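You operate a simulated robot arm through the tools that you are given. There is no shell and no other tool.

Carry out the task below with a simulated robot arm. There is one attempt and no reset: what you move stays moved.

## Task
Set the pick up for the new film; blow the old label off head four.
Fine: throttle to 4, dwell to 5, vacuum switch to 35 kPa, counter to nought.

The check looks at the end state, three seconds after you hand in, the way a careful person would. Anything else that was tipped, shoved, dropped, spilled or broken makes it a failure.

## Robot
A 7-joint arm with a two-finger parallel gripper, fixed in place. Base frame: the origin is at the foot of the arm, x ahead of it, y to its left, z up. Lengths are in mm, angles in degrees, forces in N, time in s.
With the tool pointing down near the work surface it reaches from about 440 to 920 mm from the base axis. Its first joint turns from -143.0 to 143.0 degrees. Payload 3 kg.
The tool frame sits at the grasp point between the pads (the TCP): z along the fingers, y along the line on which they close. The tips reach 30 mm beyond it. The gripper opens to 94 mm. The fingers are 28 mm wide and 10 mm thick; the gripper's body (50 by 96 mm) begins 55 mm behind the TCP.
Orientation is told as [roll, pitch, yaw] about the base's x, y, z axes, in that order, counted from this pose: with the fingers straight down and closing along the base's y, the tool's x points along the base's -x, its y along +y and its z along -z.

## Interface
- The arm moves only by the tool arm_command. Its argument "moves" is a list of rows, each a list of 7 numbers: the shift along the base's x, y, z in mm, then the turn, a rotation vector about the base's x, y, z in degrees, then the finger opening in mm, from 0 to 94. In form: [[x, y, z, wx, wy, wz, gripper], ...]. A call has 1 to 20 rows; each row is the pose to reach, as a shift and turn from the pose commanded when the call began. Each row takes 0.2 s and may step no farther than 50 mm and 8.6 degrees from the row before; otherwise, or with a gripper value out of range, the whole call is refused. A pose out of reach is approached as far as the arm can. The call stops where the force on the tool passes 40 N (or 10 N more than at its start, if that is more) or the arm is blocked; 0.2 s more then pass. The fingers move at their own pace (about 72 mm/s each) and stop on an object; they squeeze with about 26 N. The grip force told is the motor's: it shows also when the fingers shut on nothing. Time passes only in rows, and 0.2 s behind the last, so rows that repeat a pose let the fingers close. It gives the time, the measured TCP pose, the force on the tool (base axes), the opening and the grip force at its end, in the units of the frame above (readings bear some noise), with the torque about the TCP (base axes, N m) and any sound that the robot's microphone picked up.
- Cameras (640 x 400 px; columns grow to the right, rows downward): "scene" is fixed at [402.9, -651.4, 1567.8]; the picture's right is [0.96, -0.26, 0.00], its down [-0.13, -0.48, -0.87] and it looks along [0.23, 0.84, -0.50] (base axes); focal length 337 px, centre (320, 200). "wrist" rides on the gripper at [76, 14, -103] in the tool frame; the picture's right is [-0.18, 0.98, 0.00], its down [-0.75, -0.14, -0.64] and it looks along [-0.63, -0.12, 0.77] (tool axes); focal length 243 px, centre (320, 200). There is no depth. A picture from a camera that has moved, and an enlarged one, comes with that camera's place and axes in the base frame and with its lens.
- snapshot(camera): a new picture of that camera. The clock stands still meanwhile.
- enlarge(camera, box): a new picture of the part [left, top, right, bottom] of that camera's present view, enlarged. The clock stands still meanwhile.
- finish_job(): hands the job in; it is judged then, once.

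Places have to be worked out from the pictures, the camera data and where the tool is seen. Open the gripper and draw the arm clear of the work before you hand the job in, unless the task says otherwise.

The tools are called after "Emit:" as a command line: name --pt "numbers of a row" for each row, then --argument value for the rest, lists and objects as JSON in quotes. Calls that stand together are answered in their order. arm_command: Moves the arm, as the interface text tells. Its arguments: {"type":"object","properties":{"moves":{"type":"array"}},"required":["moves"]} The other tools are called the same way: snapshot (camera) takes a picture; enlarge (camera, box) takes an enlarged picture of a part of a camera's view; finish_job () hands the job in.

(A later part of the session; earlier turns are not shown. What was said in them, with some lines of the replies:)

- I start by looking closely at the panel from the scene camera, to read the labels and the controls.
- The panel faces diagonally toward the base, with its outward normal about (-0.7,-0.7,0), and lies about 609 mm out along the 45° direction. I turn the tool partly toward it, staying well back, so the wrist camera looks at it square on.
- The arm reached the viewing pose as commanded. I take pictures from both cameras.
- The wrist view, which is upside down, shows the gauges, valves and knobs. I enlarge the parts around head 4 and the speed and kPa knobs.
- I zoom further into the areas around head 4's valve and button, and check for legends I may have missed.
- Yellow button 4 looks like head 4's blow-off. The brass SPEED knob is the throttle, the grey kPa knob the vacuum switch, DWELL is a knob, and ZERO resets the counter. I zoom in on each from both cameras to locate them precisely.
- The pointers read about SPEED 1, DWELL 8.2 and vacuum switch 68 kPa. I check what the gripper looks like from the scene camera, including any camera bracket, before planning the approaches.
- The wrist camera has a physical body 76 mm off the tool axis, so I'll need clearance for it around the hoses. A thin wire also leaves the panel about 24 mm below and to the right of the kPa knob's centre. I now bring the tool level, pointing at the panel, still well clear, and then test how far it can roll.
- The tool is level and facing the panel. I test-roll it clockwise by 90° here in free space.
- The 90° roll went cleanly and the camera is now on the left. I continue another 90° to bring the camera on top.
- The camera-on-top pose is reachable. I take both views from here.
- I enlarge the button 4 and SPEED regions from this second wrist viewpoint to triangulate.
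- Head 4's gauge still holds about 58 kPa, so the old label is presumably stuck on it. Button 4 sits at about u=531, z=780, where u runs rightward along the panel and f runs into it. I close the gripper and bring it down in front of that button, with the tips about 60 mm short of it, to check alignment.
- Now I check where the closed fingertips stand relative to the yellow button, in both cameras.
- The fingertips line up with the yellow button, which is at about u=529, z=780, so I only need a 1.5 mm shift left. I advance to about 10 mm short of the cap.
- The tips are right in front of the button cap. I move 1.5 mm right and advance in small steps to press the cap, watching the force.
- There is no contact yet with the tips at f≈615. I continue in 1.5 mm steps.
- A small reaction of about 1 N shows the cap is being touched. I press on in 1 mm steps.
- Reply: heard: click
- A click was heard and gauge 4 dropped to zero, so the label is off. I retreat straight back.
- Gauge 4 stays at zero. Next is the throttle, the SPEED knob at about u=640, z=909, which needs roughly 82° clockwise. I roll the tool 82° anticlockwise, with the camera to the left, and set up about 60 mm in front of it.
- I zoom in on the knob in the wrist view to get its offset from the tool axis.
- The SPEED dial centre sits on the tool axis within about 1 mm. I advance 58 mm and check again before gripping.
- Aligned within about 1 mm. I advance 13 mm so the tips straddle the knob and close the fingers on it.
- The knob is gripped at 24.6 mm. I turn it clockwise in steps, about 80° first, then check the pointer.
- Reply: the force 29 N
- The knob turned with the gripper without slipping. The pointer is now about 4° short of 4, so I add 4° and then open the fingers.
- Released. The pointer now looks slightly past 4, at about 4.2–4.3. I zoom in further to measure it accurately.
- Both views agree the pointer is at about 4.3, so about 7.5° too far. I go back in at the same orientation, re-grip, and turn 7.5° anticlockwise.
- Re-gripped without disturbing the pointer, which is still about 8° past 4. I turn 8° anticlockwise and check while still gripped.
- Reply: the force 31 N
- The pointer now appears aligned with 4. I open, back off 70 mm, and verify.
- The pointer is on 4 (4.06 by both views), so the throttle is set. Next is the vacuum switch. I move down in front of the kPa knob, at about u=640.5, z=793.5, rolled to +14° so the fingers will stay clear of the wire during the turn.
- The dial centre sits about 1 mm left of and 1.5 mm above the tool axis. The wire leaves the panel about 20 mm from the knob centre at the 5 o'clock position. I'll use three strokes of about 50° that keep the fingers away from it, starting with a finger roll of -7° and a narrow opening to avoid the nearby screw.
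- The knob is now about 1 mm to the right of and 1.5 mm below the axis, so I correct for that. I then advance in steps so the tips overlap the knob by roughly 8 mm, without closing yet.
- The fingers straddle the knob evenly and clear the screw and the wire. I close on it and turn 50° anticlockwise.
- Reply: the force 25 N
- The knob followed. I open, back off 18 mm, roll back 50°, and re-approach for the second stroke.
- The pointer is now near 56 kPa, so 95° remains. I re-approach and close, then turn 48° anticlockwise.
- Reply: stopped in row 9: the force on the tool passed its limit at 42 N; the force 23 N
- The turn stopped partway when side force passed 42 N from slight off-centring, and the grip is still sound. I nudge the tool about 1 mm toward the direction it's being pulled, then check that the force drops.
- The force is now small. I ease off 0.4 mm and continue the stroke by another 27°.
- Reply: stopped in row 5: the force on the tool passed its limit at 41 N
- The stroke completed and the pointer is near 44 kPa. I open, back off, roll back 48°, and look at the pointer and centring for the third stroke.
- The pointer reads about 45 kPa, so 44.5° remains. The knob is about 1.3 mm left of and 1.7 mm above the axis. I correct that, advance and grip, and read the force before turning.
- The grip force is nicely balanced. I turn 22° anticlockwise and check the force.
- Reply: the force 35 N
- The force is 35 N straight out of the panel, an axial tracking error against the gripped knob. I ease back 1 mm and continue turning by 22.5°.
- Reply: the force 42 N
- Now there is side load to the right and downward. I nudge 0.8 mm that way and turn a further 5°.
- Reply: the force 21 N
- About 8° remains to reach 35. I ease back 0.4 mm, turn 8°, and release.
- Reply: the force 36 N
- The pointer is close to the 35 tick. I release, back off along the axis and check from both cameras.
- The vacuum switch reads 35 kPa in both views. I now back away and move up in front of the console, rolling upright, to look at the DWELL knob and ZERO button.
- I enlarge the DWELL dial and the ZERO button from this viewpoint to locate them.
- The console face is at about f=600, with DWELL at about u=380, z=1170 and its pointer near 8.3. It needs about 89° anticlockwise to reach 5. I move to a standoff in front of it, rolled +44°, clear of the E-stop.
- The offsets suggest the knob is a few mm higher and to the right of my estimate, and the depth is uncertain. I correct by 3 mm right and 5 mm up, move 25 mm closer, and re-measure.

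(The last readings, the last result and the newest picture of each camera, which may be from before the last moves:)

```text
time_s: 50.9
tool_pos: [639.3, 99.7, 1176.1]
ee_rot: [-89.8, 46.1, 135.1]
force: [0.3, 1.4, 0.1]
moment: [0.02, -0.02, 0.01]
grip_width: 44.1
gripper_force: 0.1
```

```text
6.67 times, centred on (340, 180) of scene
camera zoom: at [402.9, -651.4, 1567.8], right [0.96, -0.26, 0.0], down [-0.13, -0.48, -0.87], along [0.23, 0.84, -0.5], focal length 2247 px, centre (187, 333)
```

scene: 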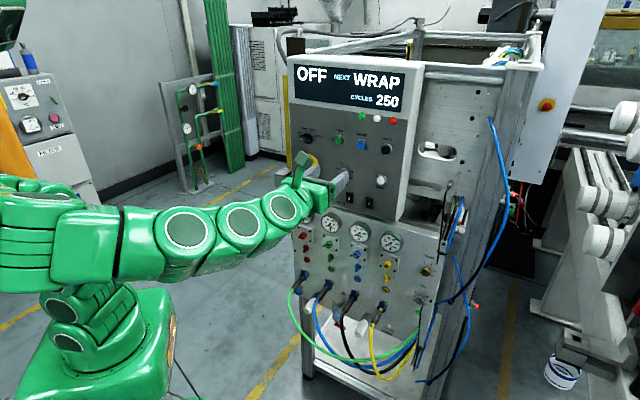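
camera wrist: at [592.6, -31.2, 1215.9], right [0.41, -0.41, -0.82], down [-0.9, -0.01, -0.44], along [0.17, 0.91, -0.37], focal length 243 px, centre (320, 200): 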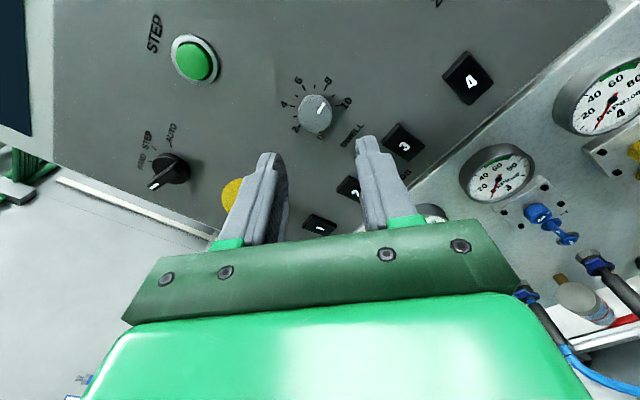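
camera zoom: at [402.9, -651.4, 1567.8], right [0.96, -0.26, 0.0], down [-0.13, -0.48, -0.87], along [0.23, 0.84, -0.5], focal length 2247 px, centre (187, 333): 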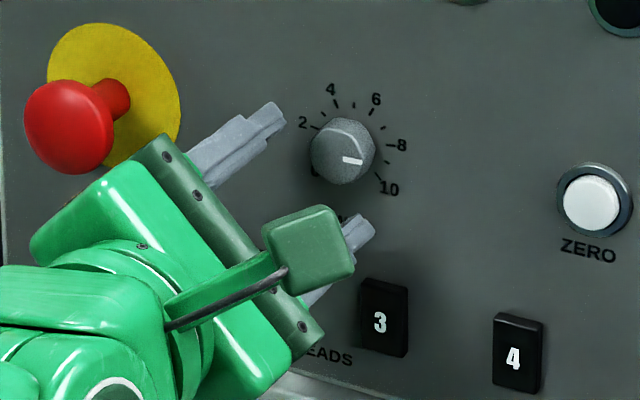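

Parallax puts the DWELL dial at f≈583, u≈385.5, z≈1181. I shift 3.8 mm right and 4.6 mm up, then re-check the centring.

Emit:
arm_command --pt "2.69 -2.69 4.6 0 0 0 40" --pt "2.69 -2.69 4.6 0 0 0 36"

Emit:
enlarge --camera "wrist" --box '[260, 60, 380, 180]'

```text
time_s: 51.5
tool_pos: [643.0, 98.7, 1181.5]
ee_rot: [-89.9, 46.0, 135.1]
force: [0.2, 0.9, 0.3]
moment: [-0.01, -0.01, -0.02]
grip_width: 36.2
gripper_force: 0.1
```

```text
3.33 times, centred on (320, 120) of wrist
camera zoom: at [615.7, -18.3, 1226.0], right [0.41, -0.41, -0.81], down [-0.9, -0.01, -0.44], along [0.17, 0.91, -0.37], focal length 809 px, centre (320, 467)
```

zoom: 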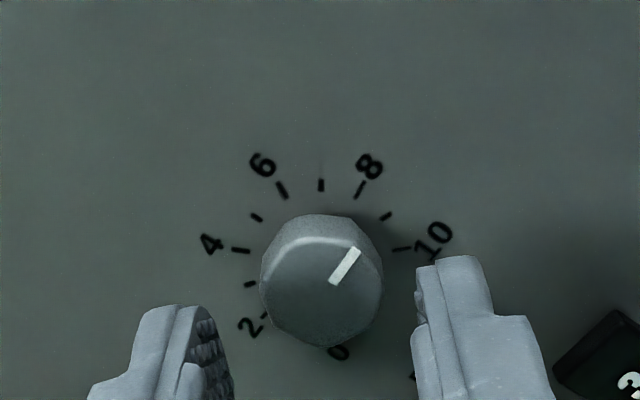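

The knob is centred within about 0.5 mm. I advance 14 mm so the tips just pass the knob's face, and check.

Emit:
arm_command --pt "5 5 0 0 0 0 36" --pt "10 10 0 0 0 0 36"

Emit:
enlarge --camera "wrist" --box '[260, 80, 380, 200]'

Emit:
enlarge --camera "scene" --box '[325, 155, 365, 195]'

```text
time_s: 52.1
tool_pos: [654.2, 108.2, 1179.0]
ee_rot: [-89.9, 45.9, 135.3]
force: [0.6, -0.1, 0.3]
moment: [0.03, -0.06, -0.02]
grip_width: 36.0
gripper_force: 0.1
```

```text
3.33 times, centred on (320, 140) of wrist
camera zoom: at [626.0, -7.9, 1225.2], right [0.41, -0.41, -0.81], down [-0.9, -0.01, -0.44], along [0.17, 0.91, -0.37], focal length 809 px, centre (320, 400)
```

zoom: 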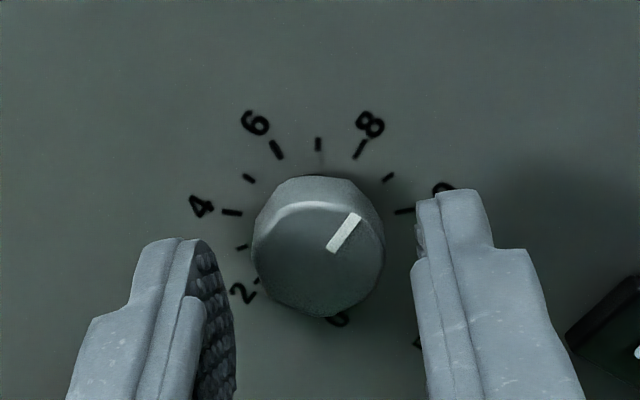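

```text
10.00 times, centred on (345, 175) of scene
camera zoom: at [402.9, -651.4, 1567.8], right [0.96, -0.26, 0.0], down [-0.13, -0.48, -0.87], along [0.23, 0.84, -0.5], focal length 3370 px, centre (70, 450)
```

zoom: 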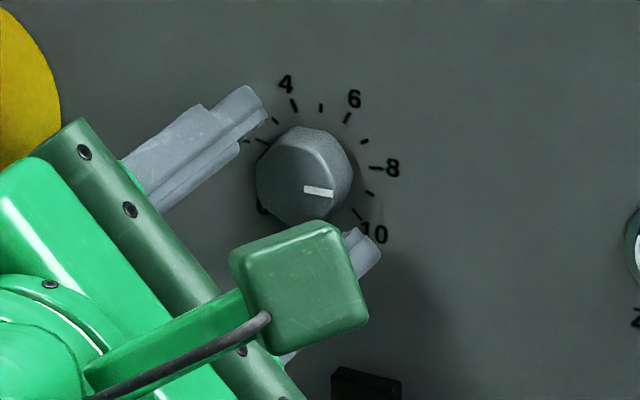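

The dial is at f≈585 and the knob is about 1 mm off along the closing direction. I correct that, advance 8.5 mm and close on the knob, then read the force.

Emit:
arm_command --pt "2.6 3.4 0.5 0 0 0 36" --pt "5.6 6.4 0.5 0 0 0 36" --pt "5.6 6.4 0.5 0 0 0 24" --pt "5.6 6.4 0.5 0 0 0 10" --pt "5.6 6.4 0.5 0 0 0 10"

Emit:
enlarge --camera "wrist" --box '[270, 90, 370, 190]'

```text
time_s: 53.3
tool_pos: [659.9, 115.1, 1180.4]
ee_rot: [-89.9, 46.0, 135.0]
force: [7.4, -2.5, -7.3]
moment: [0.16, -0.14, -0.27]
grip_width: 24.5
gripper_force: 44.5
```

```text
4.00 times, centred on (320, 140) of wrist
camera zoom: at [632.1, -1.3, 1225.4], right [0.41, -0.41, -0.82], down [-0.9, -0.01, -0.44], along [0.17, 0.91, -0.37], focal length 970 px, centre (320, 440)
```

zoom: 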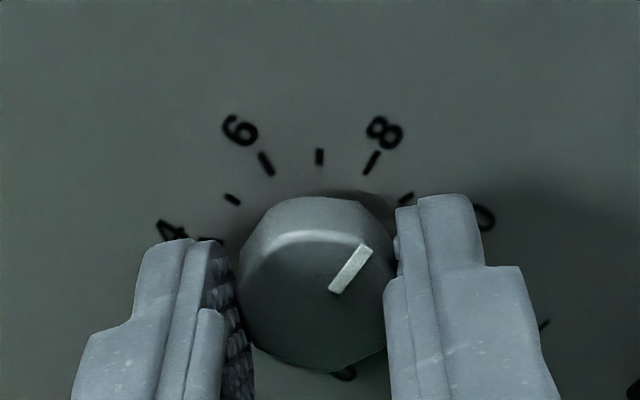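

The grip is well centred with about 10 N of force. I turn the first 30° anticlockwise.

Emit:
arm_command --pt "0 0 0 -5.3 -5.3 0 10" --pt "0 0 0 -10.6 -10.6 0 10" --pt "0 0 0 -15.9 -15.9 0 10" --pt "0 0 0 -21.2 -21.2 0 10"

```text
time_s: 54.3
tool_pos: [659.0, 114.7, 1179.8]
ee_rot: [-89.7, 76.1, 135.2]
force: [17.4, -3.0, -0.5]
moment: [-0.06, 0.08, -0.19]
grip_width: 24.5
gripper_force: 44.9
```

Forces are fine. I nudge 0.3 mm right and continue another 30°.

Emit:
arm_command --pt "0.3 -0.1 0 -5.3 -5.3 0 10" --pt "0.3 -0.1 0 -10.6 -10.6 0 10" --pt "0.3 -0.1 0 -15.9 -15.9 0 10" --pt "0.3 -0.1 0 -21.2 -21.2 0 10"

```text
time_s: 55.3
tool_pos: [659.7, 116.5, 1180.8]
ee_rot: [89.8, 73.9, -45.3]
force: [26.1, 5.2, 9.1]
moment: [-0.04, 0.05, -0.21]
grip_width: 24.5
gripper_force: 45.5
```

I nudge slightly to relieve the axial pull and do the last 27°.

Emit:
arm_command --pt "0.56 0.14 0.2 -4.8 -4.8 0 10" --pt "0.56 0.14 0.2 -9.55 -9.55 0 10" --pt "0.56 0.14 0.2 -14.3 -14.3 0 10" --pt "0.56 0.14 0.2 -19.1 -19.1 0 10" --pt "0.56 0.14 0.2 -19.1 -19.1 0 10"

Emit:
enlarge --camera "wrist" --box '[270, 90, 370, 190]'

Emit:
enlarge --camera "scene" --box '[325, 155, 365, 195]'

```text
time_s: 56.2
tool_pos: [658.7, 115.4, 1179.1]
ee_rot: [89.9, 50.6, -45.2]
force: [-21.4, -12.2, -5.7]
moment: [-0.04, 0.02, 0.09]
grip_width: 24.6
gripper_force: 45.3
stopped in row 4: the force on the tool passed its limit at 43 N (the readings are from after the stop); the commanded pose is now the measured one
```

```text
4.00 times, centred on (320, 140) of wrist
camera zoom: at [560.8, 70.1, 1248.3], right [0.62, -0.62, 0.48], down [-0.19, -0.72, -0.67], along [0.76, 0.32, -0.56], focal length 970 px, centre (320, 440)
```

zoom: 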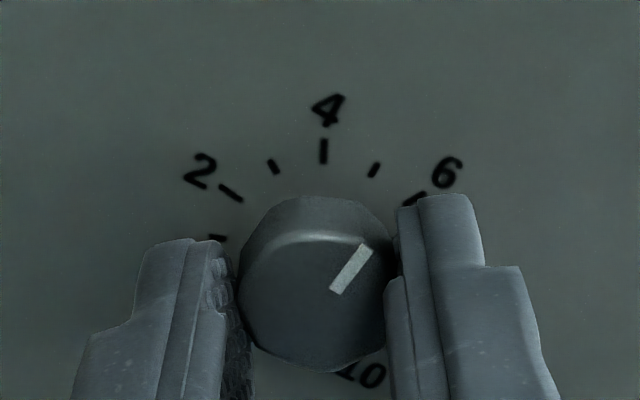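

```text
10.00 times, centred on (345, 175) of scene
camera zoom: at [402.9, -651.4, 1567.8], right [0.96, -0.26, 0.0], down [-0.13, -0.48, -0.87], along [0.23, 0.84, -0.5], focal length 3370 px, centre (70, 450)
```

zoom: 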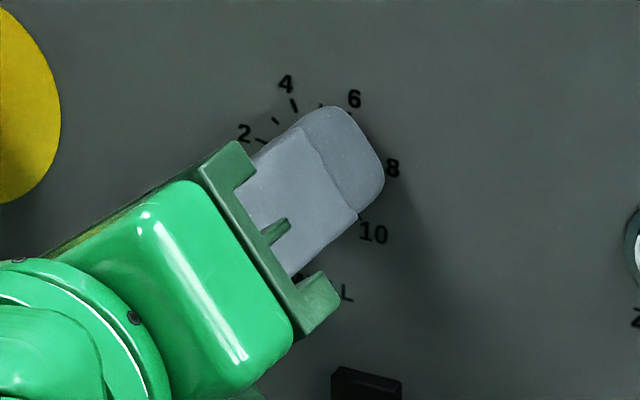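

The pointer is about 4° short of 5. I ease back 0.6 mm to relieve the force and turn the final 4°.

Emit:
arm_command --pt "-0.42 -0.42 0 0 0 0 10" --pt "-0.42 -0.42 0 -2.83 -2.83 0 10" --pt "-0.42 -0.42 0 -2.83 -2.83 0 10"

```text
time_s: 57.0
tool_pos: [659.3, 114.1, 1179.8]
ee_rot: [89.8, 46.5, -45.3]
force: [-8.3, 0.6, -1.3]
moment: [0.07, -0.13, 0.08]
grip_width: 24.6
gripper_force: 44.9
```

I open the fingers, back straight off, and check the DWELL reading in both views.

Emit:
arm_command --pt "0 0 0 0 0 0 36" --pt "0 0 0 0 0 0 36" --pt "-7 -7 0 0 0 0 36" --pt "-25 -25 0 0 0 0 36" --pt "-45 -45 0 0 0 0 36"

Emit:
enlarge --camera "wrist" --box '[290, 80, 350, 140]'

Emit:
enlarge --camera "scene" --box '[333, 162, 360, 185]'

```text
time_s: 58.2
tool_pos: [615.4, 71.8, 1178.9]
ee_rot: [89.9, 46.5, -45.2]
force: [-0.2, -0.3, -0.5]
moment: [-0.01, 0.02, 0.01]
grip_width: 35.9
gripper_force: 0.1
```

```text
6.67 times, centred on (320, 110) of wrist
camera zoom: at [512.7, 30.1, 1245.2], right [0.59, -0.59, 0.54], down [-0.16, -0.75, -0.64], along [0.79, 0.29, -0.54], focal length 1618 px, centre (320, 800)
```

zoom: 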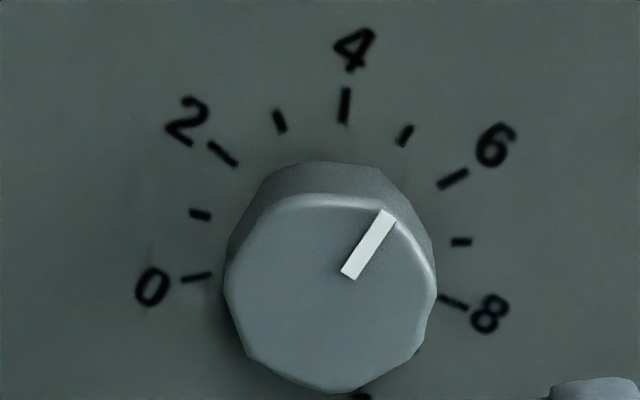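

```text
16.00 times, centred on (346, 174) of scene
camera zoom: at [402.9, -651.4, 1567.8], right [0.96, -0.26, 0.0], down [-0.13, -0.48, -0.87], along [0.23, 0.84, -0.5], focal length 5392 px, centre (-104, 624)
```

zoom: 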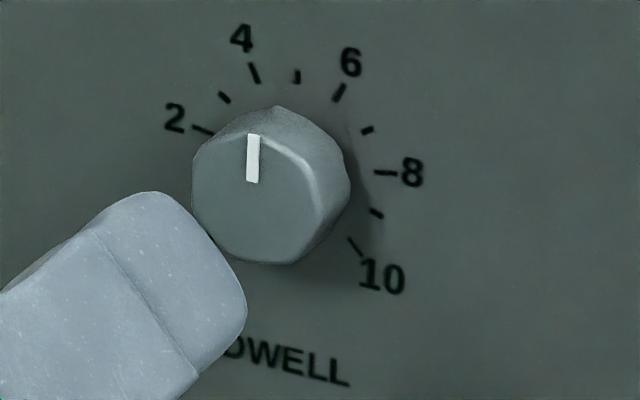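

DWELL reads 5.0 in both views. For the counter I move across to the ZERO button, at about u=491, z=1179. I close the fingers, roll upright and stop about 45 mm short of it.

Emit:
arm_command --pt "10 -17 0 5.13 5.13 0 20" --pt "25 -30 0 10.25 10.25 0 0" --pt "42 -42 0 15.38 15.38 0 0" --pt "60 -50 0 20.5 20.5 0 0" --pt "78 -56 0 25.63 25.63 0 0" --pt "94.6 -56.4 0 30.76 30.76 0 0"

Emit:
enlarge --camera "wrist" --box '[240, 60, 400, 220]'

Emit:
enlarge --camera "scene" --box '[340, 140, 420, 220]'

```text
time_s: 59.6
tool_pos: [710.1, 11.6, 1179.6]
ee_rot: [-43.4, 89.8, -178.5]
force: [-0.1, -0.2, -0.7]
moment: [-0.02, -0.02, 0.01]
grip_width: 0.2
gripper_force: 25.3
```

```text
2.50 times, centred on (320, 140) of wrist
camera zoom: at [647.5, -68.6, 1255.9], right [0.69, -0.7, -0.19], down [-0.56, -0.35, -0.75], along [0.46, 0.63, -0.63], focal length 606 px, centre (320, 350)
```

zoom: 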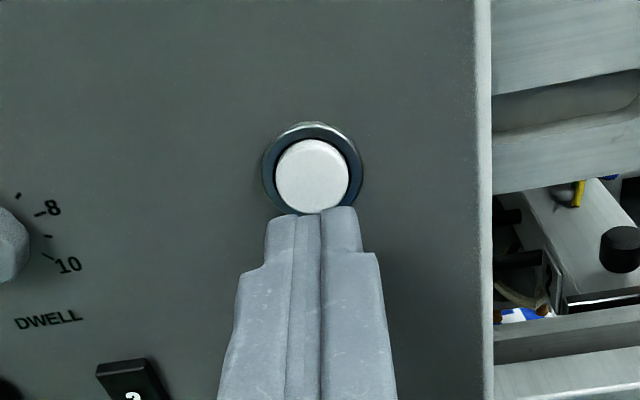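

```text
5.00 times, centred on (380, 180) of scene
camera zoom: at [402.9, -651.4, 1567.8], right [0.96, -0.26, 0.0], down [-0.13, -0.48, -0.87], along [0.23, 0.84, -0.5], focal length 1685 px, centre (20, 300)
```

zoom: 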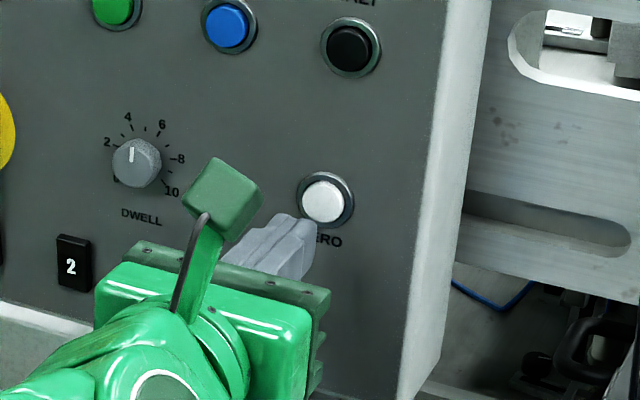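

The ZERO button is about 2 mm left and 5 mm above the axis. I correct for that and advance to about 5–10 mm short of the cap.

Emit:
arm_command --pt "-1.4 1.4 4.8 0 0 0 0" --pt "5.7 8.5 4.8 0 0 0 0" --pt "12.7 15.5 4.8 0 0 0 0" --pt "15.6 18.4 4.8 0 0 0 0"

Emit:
enlarge --camera "wrist" --box '[270, 100, 370, 200]'

Emit:
enlarge --camera "scene" --box '[355, 155, 405, 205]'

```text
time_s: 60.6
tool_pos: [725.8, 32.4, 1184.8]
ee_rot: [-46.1, 89.8, 179.0]
force: [-0.2, 0.2, 0.5]
moment: [0.02, 0.0, 0.01]
grip_width: 0.2
gripper_force: 25.7
```

```text
4.00 times, centred on (320, 150) of wrist
camera zoom: at [662.9, -50.2, 1261.4], right [0.69, -0.7, -0.19], down [-0.56, -0.35, -0.75], along [0.46, 0.63, -0.63], focal length 970 px, centre (320, 400)
```

zoom: 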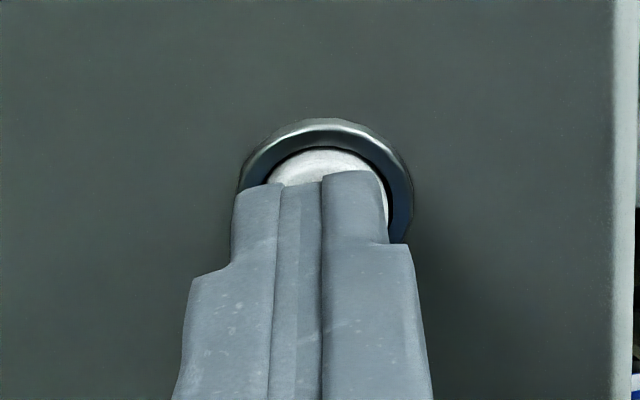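

```text
8.00 times, centred on (380, 180) of scene
camera zoom: at [402.9, -651.4, 1567.8], right [0.96, -0.26, 0.0], down [-0.13, -0.48, -0.87], along [0.23, 0.84, -0.5], focal length 2696 px, centre (-160, 360)
```

zoom: 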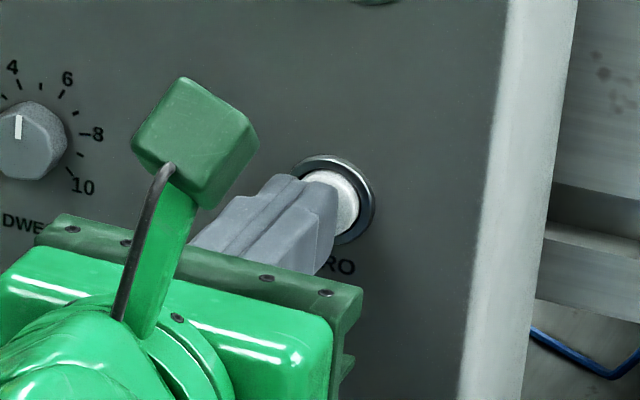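

The tips are aligned with the white cap. I press forward in 1.5 mm steps, watching force and sound.

Emit:
arm_command --pt "1.06 1.06 0 0 0 0 0" --pt "2.12 2.12 0 0 0 0 0" --pt "3.18 3.18 0 0 0 0 0"

```text
time_s: 61.5
tool_pos: [728.5, 34.5, 1185.6]
ee_rot: [-25.7, 89.7, -160.8]
force: [-0.3, 0.6, -1.0]
moment: [-0.04, -0.01, 0.0]
grip_width: 0.0
gripper_force: 26.4
```

There is no contact yet, so I continue.

Emit:
arm_command --pt "1.06 1.06 0 0 0 0 0" --pt "2.12 2.12 0 0 0 0 0" --pt "3.18 3.18 0 0 0 0 0"

```text
time_s: 62.2
tool_pos: [730.5, 38.6, 1183.6]
ee_rot: [-30.9, 90.0, -165.9]
force: [0.3, 0.0, -0.5]
moment: [0.02, 0.01, 0.0]
grip_width: 0.0
gripper_force: 26.2
```

Still free with the tips at f≈574. I go on in smaller steps.

Emit:
arm_command --pt "1.06 1.06 0 0 0 0 0" --pt "1.77 1.77 0 0 0 0 0" --pt "2.47 2.47 0 0 0 0 0"

Emit:
enlarge --camera "wrist" --box '[270, 100, 370, 200]'

Emit:
enlarge --camera "scene" --box '[340, 80, 420, 200]'

```text
time_s: 63.0
tool_pos: [734.7, 40.7, 1184.8]
ee_rot: [-36.2, 89.9, -171.3]
force: [0.4, -0.5, 0.5]
moment: [0.0, 0.0, 0.0]
grip_width: 0.0
gripper_force: 25.8
```

```text
4.00 times, centred on (320, 150) of wrist
camera zoom: at [671.7, -40.6, 1260.8], right [0.69, -0.69, -0.19], down [-0.56, -0.35, -0.75], along [0.46, 0.63, -0.63], focal length 970 px, centre (320, 400)
```

zoom: 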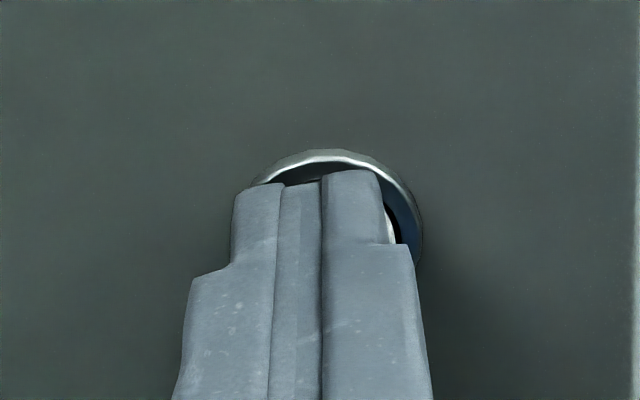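

```text
3.33 times, centred on (380, 140) of scene
camera zoom: at [402.9, -651.4, 1567.8], right [0.96, -0.26, 0.0], down [-0.13, -0.48, -0.87], along [0.23, 0.84, -0.5], focal length 1123 px, centre (120, 400)
```

zoom: 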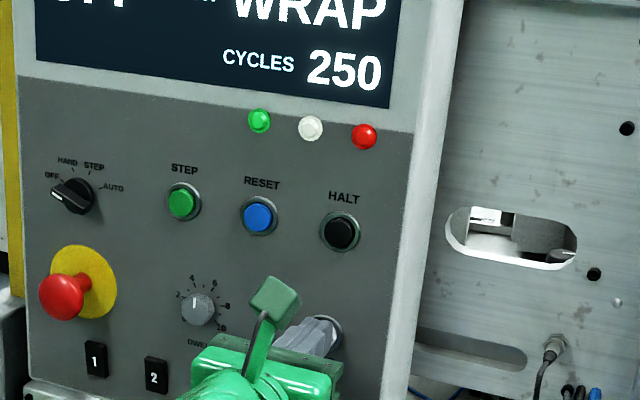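

The tips look about to meet the cap. I continue in 1 mm steps.

Emit:
arm_command --pt "0.71 0.71 0 0 0 0 0" --pt "1.41 1.41 0 0 0 0 0" --pt "2.12 2.12 0 0 0 0 0"

Emit:
enlarge --camera "scene" --box '[280, 60, 420, 140]'

```text
time_s: 63.9
tool_pos: [734.9, 42.5, 1185.5]
ee_rot: [-38.2, 89.9, -173.2]
force: [-0.7, -4.1, 1.1]
moment: [-0.02, -0.01, -0.04]
grip_width: 0.0
gripper_force: 25.9
heard: click
```

```text
4.57 times, centred on (350, 100) of scene
camera zoom: at [402.9, -651.4, 1567.8], right [0.96, -0.26, 0.0], down [-0.13, -0.48, -0.87], along [0.23, 0.84, -0.5], focal length 1541 px, centre (183, 657)
```

zoom: 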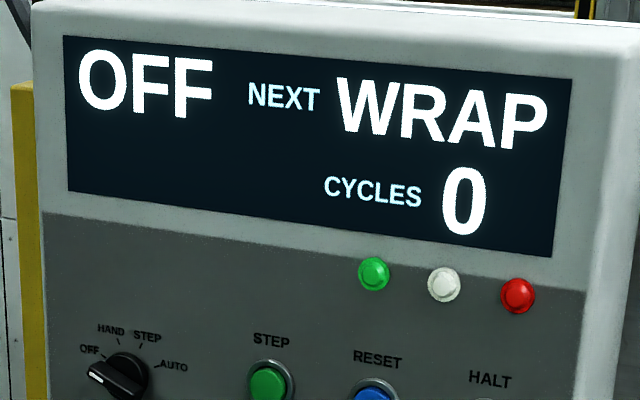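

A click was heard and the counter shows 0. I retreat straight back, then clear of the work, and open the gripper.

Emit:
arm_command --pt "-5 -5 0 0 0 0 0" --pt "-25 -25 0 0 0 0 0" --pt "-55 -55 0 0 0 0 0" --pt "-88 -88 0 0 0 0 20" --pt "-120 -120 10 0 0 0 50" --pt "-150 -150 25 0 0 0 80" --pt "-175 -175 50 0 0 0 94" --pt "-200 -190 80 0 0 0 94"

Emit:
snapshot --camera "scene"

Emit:
snapshot --camera "wrist"

```text
time_s: 65.7
tool_pos: [534.9, -145.9, 1269.2]
ee_rot: [-48.7, 89.8, 176.4]
force: [0.1, 0.3, -0.4]
moment: [-0.01, -0.02, 0.0]
grip_width: 94.0
gripper_force: 0.1
```

```text
taken
```

scene: 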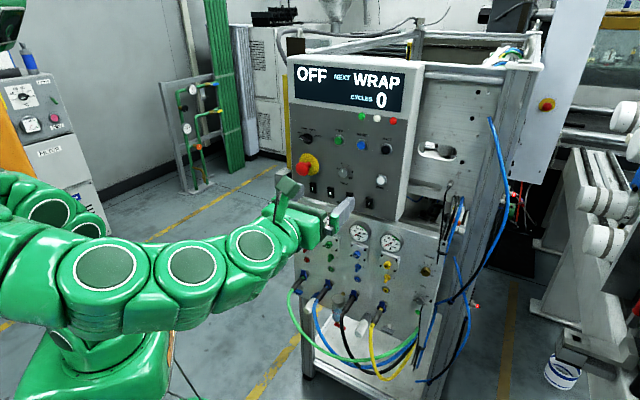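

```text
taken
camera wrist: at [472.6, -227.5, 1343.9], right [0.7, -0.69, -0.19], down [-0.56, -0.36, -0.75], along [0.46, 0.63, -0.63], focal length 243 px, centre (320, 200)
```

wrist: 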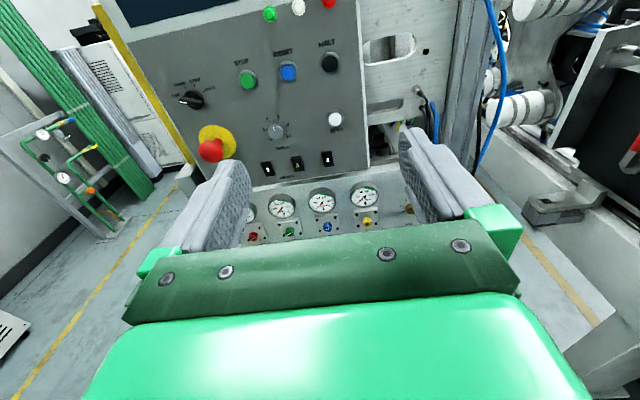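

I do a final check of every control and the neighbouring ones.

Emit:
enlarge --camera "scene" --box '[345, 215, 445, 315]'

Emit:
enlarge --camera "wrist" --box '[170, 0, 370, 180]'

Emit:
enlarge --camera "wrist" --box '[245, 100, 315, 180]'

Emit:
enlarge --camera "wrist" --box '[230, 170, 420, 245]'

Emit:
enlarge --camera "scene" --box '[280, 230, 440, 390]'

```text
4.00 times, centred on (395, 265) of scene
camera zoom: at [402.9, -651.4, 1567.8], right [0.96, -0.26, 0.0], down [-0.13, -0.48, -0.87], along [0.23, 0.84, -0.5], focal length 1348 px, centre (20, -60)
```

zoom: 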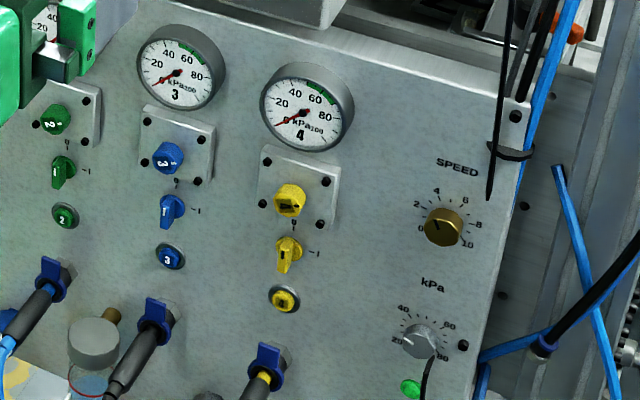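

```text
2.22 times, centred on (270, 90) of wrist
camera zoom: at [472.6, -227.5, 1343.9], right [0.7, -0.69, -0.19], down [-0.56, -0.36, -0.75], along [0.46, 0.63, -0.63], focal length 539 px, centre (431, 444)
```

zoom: 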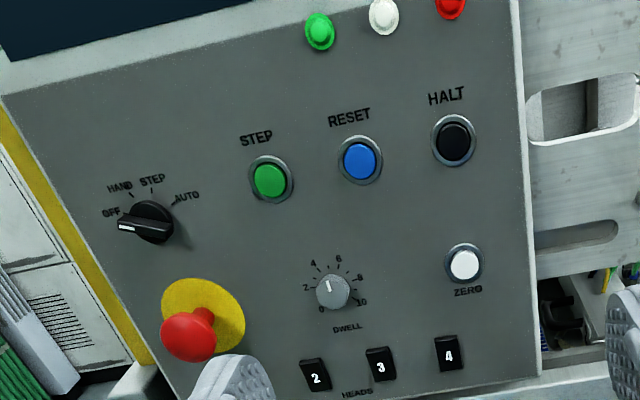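

```text
5.00 times, centred on (280, 140) of wrist
camera zoom: at [472.6, -227.5, 1343.9], right [0.7, -0.69, -0.19], down [-0.56, -0.36, -0.75], along [0.46, 0.63, -0.63], focal length 1213 px, centre (520, 500)
```

zoom: 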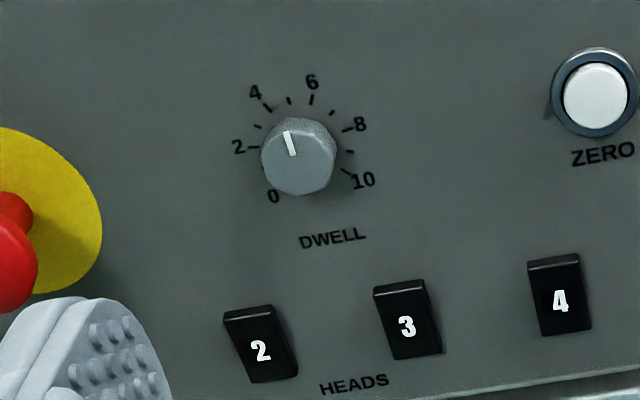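

```text
3.37 times, centred on (325, 208) of wrist
camera zoom: at [472.6, -227.5, 1343.9], right [0.7, -0.69, -0.19], down [-0.56, -0.36, -0.75], along [0.46, 0.63, -0.63], focal length 817 px, centre (303, 175)
```

zoom: 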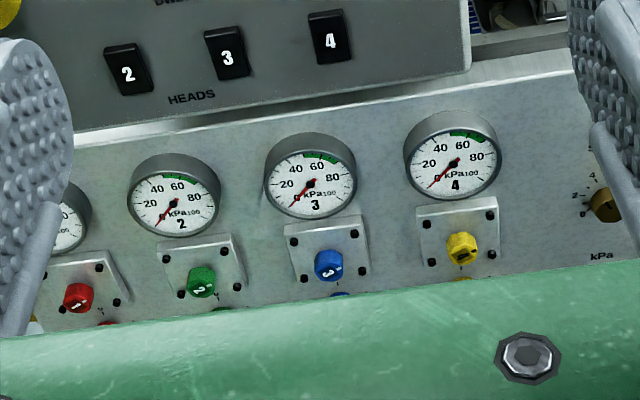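

```text
2.50 times, centred on (360, 310) of scene
camera zoom: at [402.9, -651.4, 1567.8], right [0.96, -0.26, 0.0], down [-0.13, -0.48, -0.87], along [0.23, 0.84, -0.5], focal length 843 px, centre (220, -75)
```

zoom: 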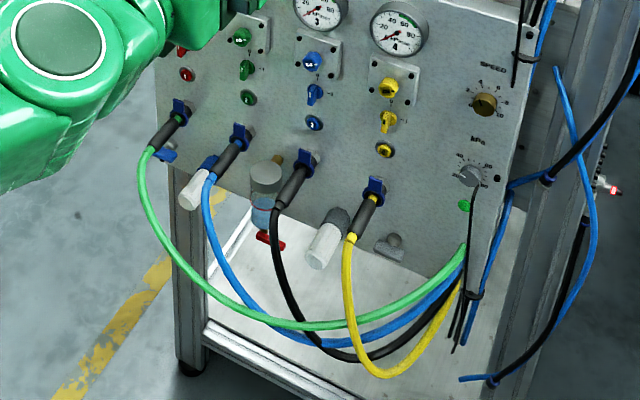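

Everything nearby looks untouched. I make one last close look at the SPEED and kPa pointers.

Emit:
enlarge --camera "scene" --box '[416, 260, 434, 278]'

Emit:
enlarge --camera "scene" --box '[406, 290, 430, 314]'

Emit:
enlarge --camera "scene" --box '[333, 162, 360, 185]'

```text
16.00 times, centred on (425, 269) of scene
camera zoom: at [402.9, -651.4, 1567.8], right [0.96, -0.26, 0.0], down [-0.13, -0.48, -0.87], along [0.23, 0.84, -0.5], focal length 5392 px, centre (-1360, -904)
```

zoom: 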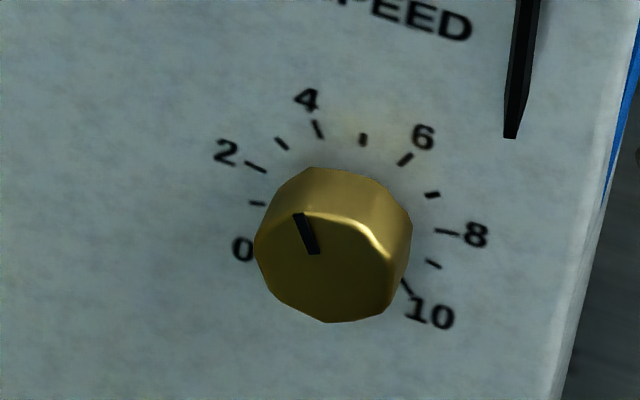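

```text
16.00 times, centred on (418, 302) of scene
camera zoom: at [402.9, -651.4, 1567.8], right [0.96, -0.26, 0.0], down [-0.13, -0.48, -0.87], along [0.23, 0.84, -0.5], focal length 5392 px, centre (-1248, -1432)
```

zoom: 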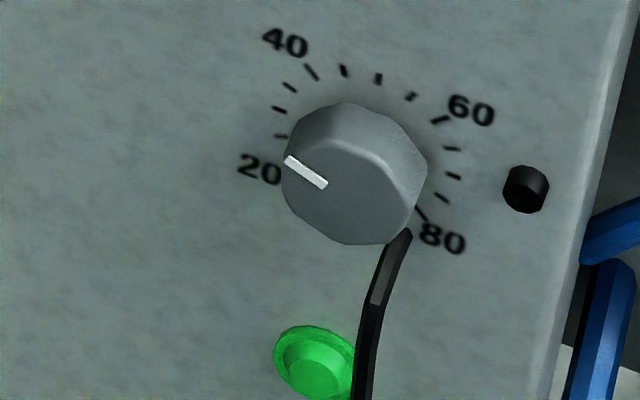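

```text
16.00 times, centred on (346, 174) of scene
camera zoom: at [402.9, -651.4, 1567.8], right [0.96, -0.26, 0.0], down [-0.13, -0.48, -0.87], along [0.23, 0.84, -0.5], focal length 5392 px, centre (-104, 624)
```

zoom: 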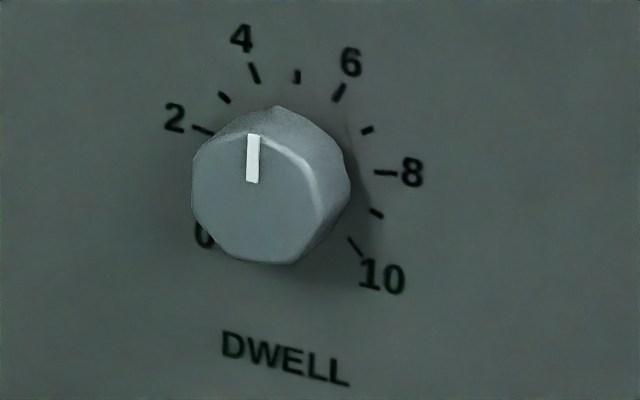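

The throttle reads 4, dwell 5, the vacuum switch 35 kPa and the counter 0, and head four's gauge is at zero after blow-off. The gripper is open and clear of the machine, so I hand in the job.

Emit:
finish_job

```text
The job is handed in.
```

The pick-up is set for the new film, and I blew the old label off head four. I read each setting from close-up pictures before handing in:

| Item | Setting | How it looked at the end |
|---|---|---|
| Head four | Label blown off | I pressed yellow button 4; its gauge dropped from about 58 kPa to 0 and stayed there |
| Throttle (the knob marked SPEED) | 4 | Pointer at about 4.06 |
| Dwell | 5 | Pointer at about 5.0 |
| Vacuum switch | 35 kPa | Pointer at about 35 |
| Counter | 0 | Display shows CYCLES 0 after pressing ZERO |

- **Not labelled:** neither the throttle nor the blow-off button carries that name. I took the SPEED knob as the throttle because it is the only 0–10 dial besides dwell. I took yellow button 4 as the blow-off, and the gauge drop fits that. I never saw the label itself.
- **Force stops:** the arm hit its 40 N limit three times while turning the vacuum switch and dwell knobs. Each time I eased off and finished the turn.
- **Surroundings:** nothing else on the panel or among the hoses looked moved. The gripper is open and the arm is drawn back from the machine.
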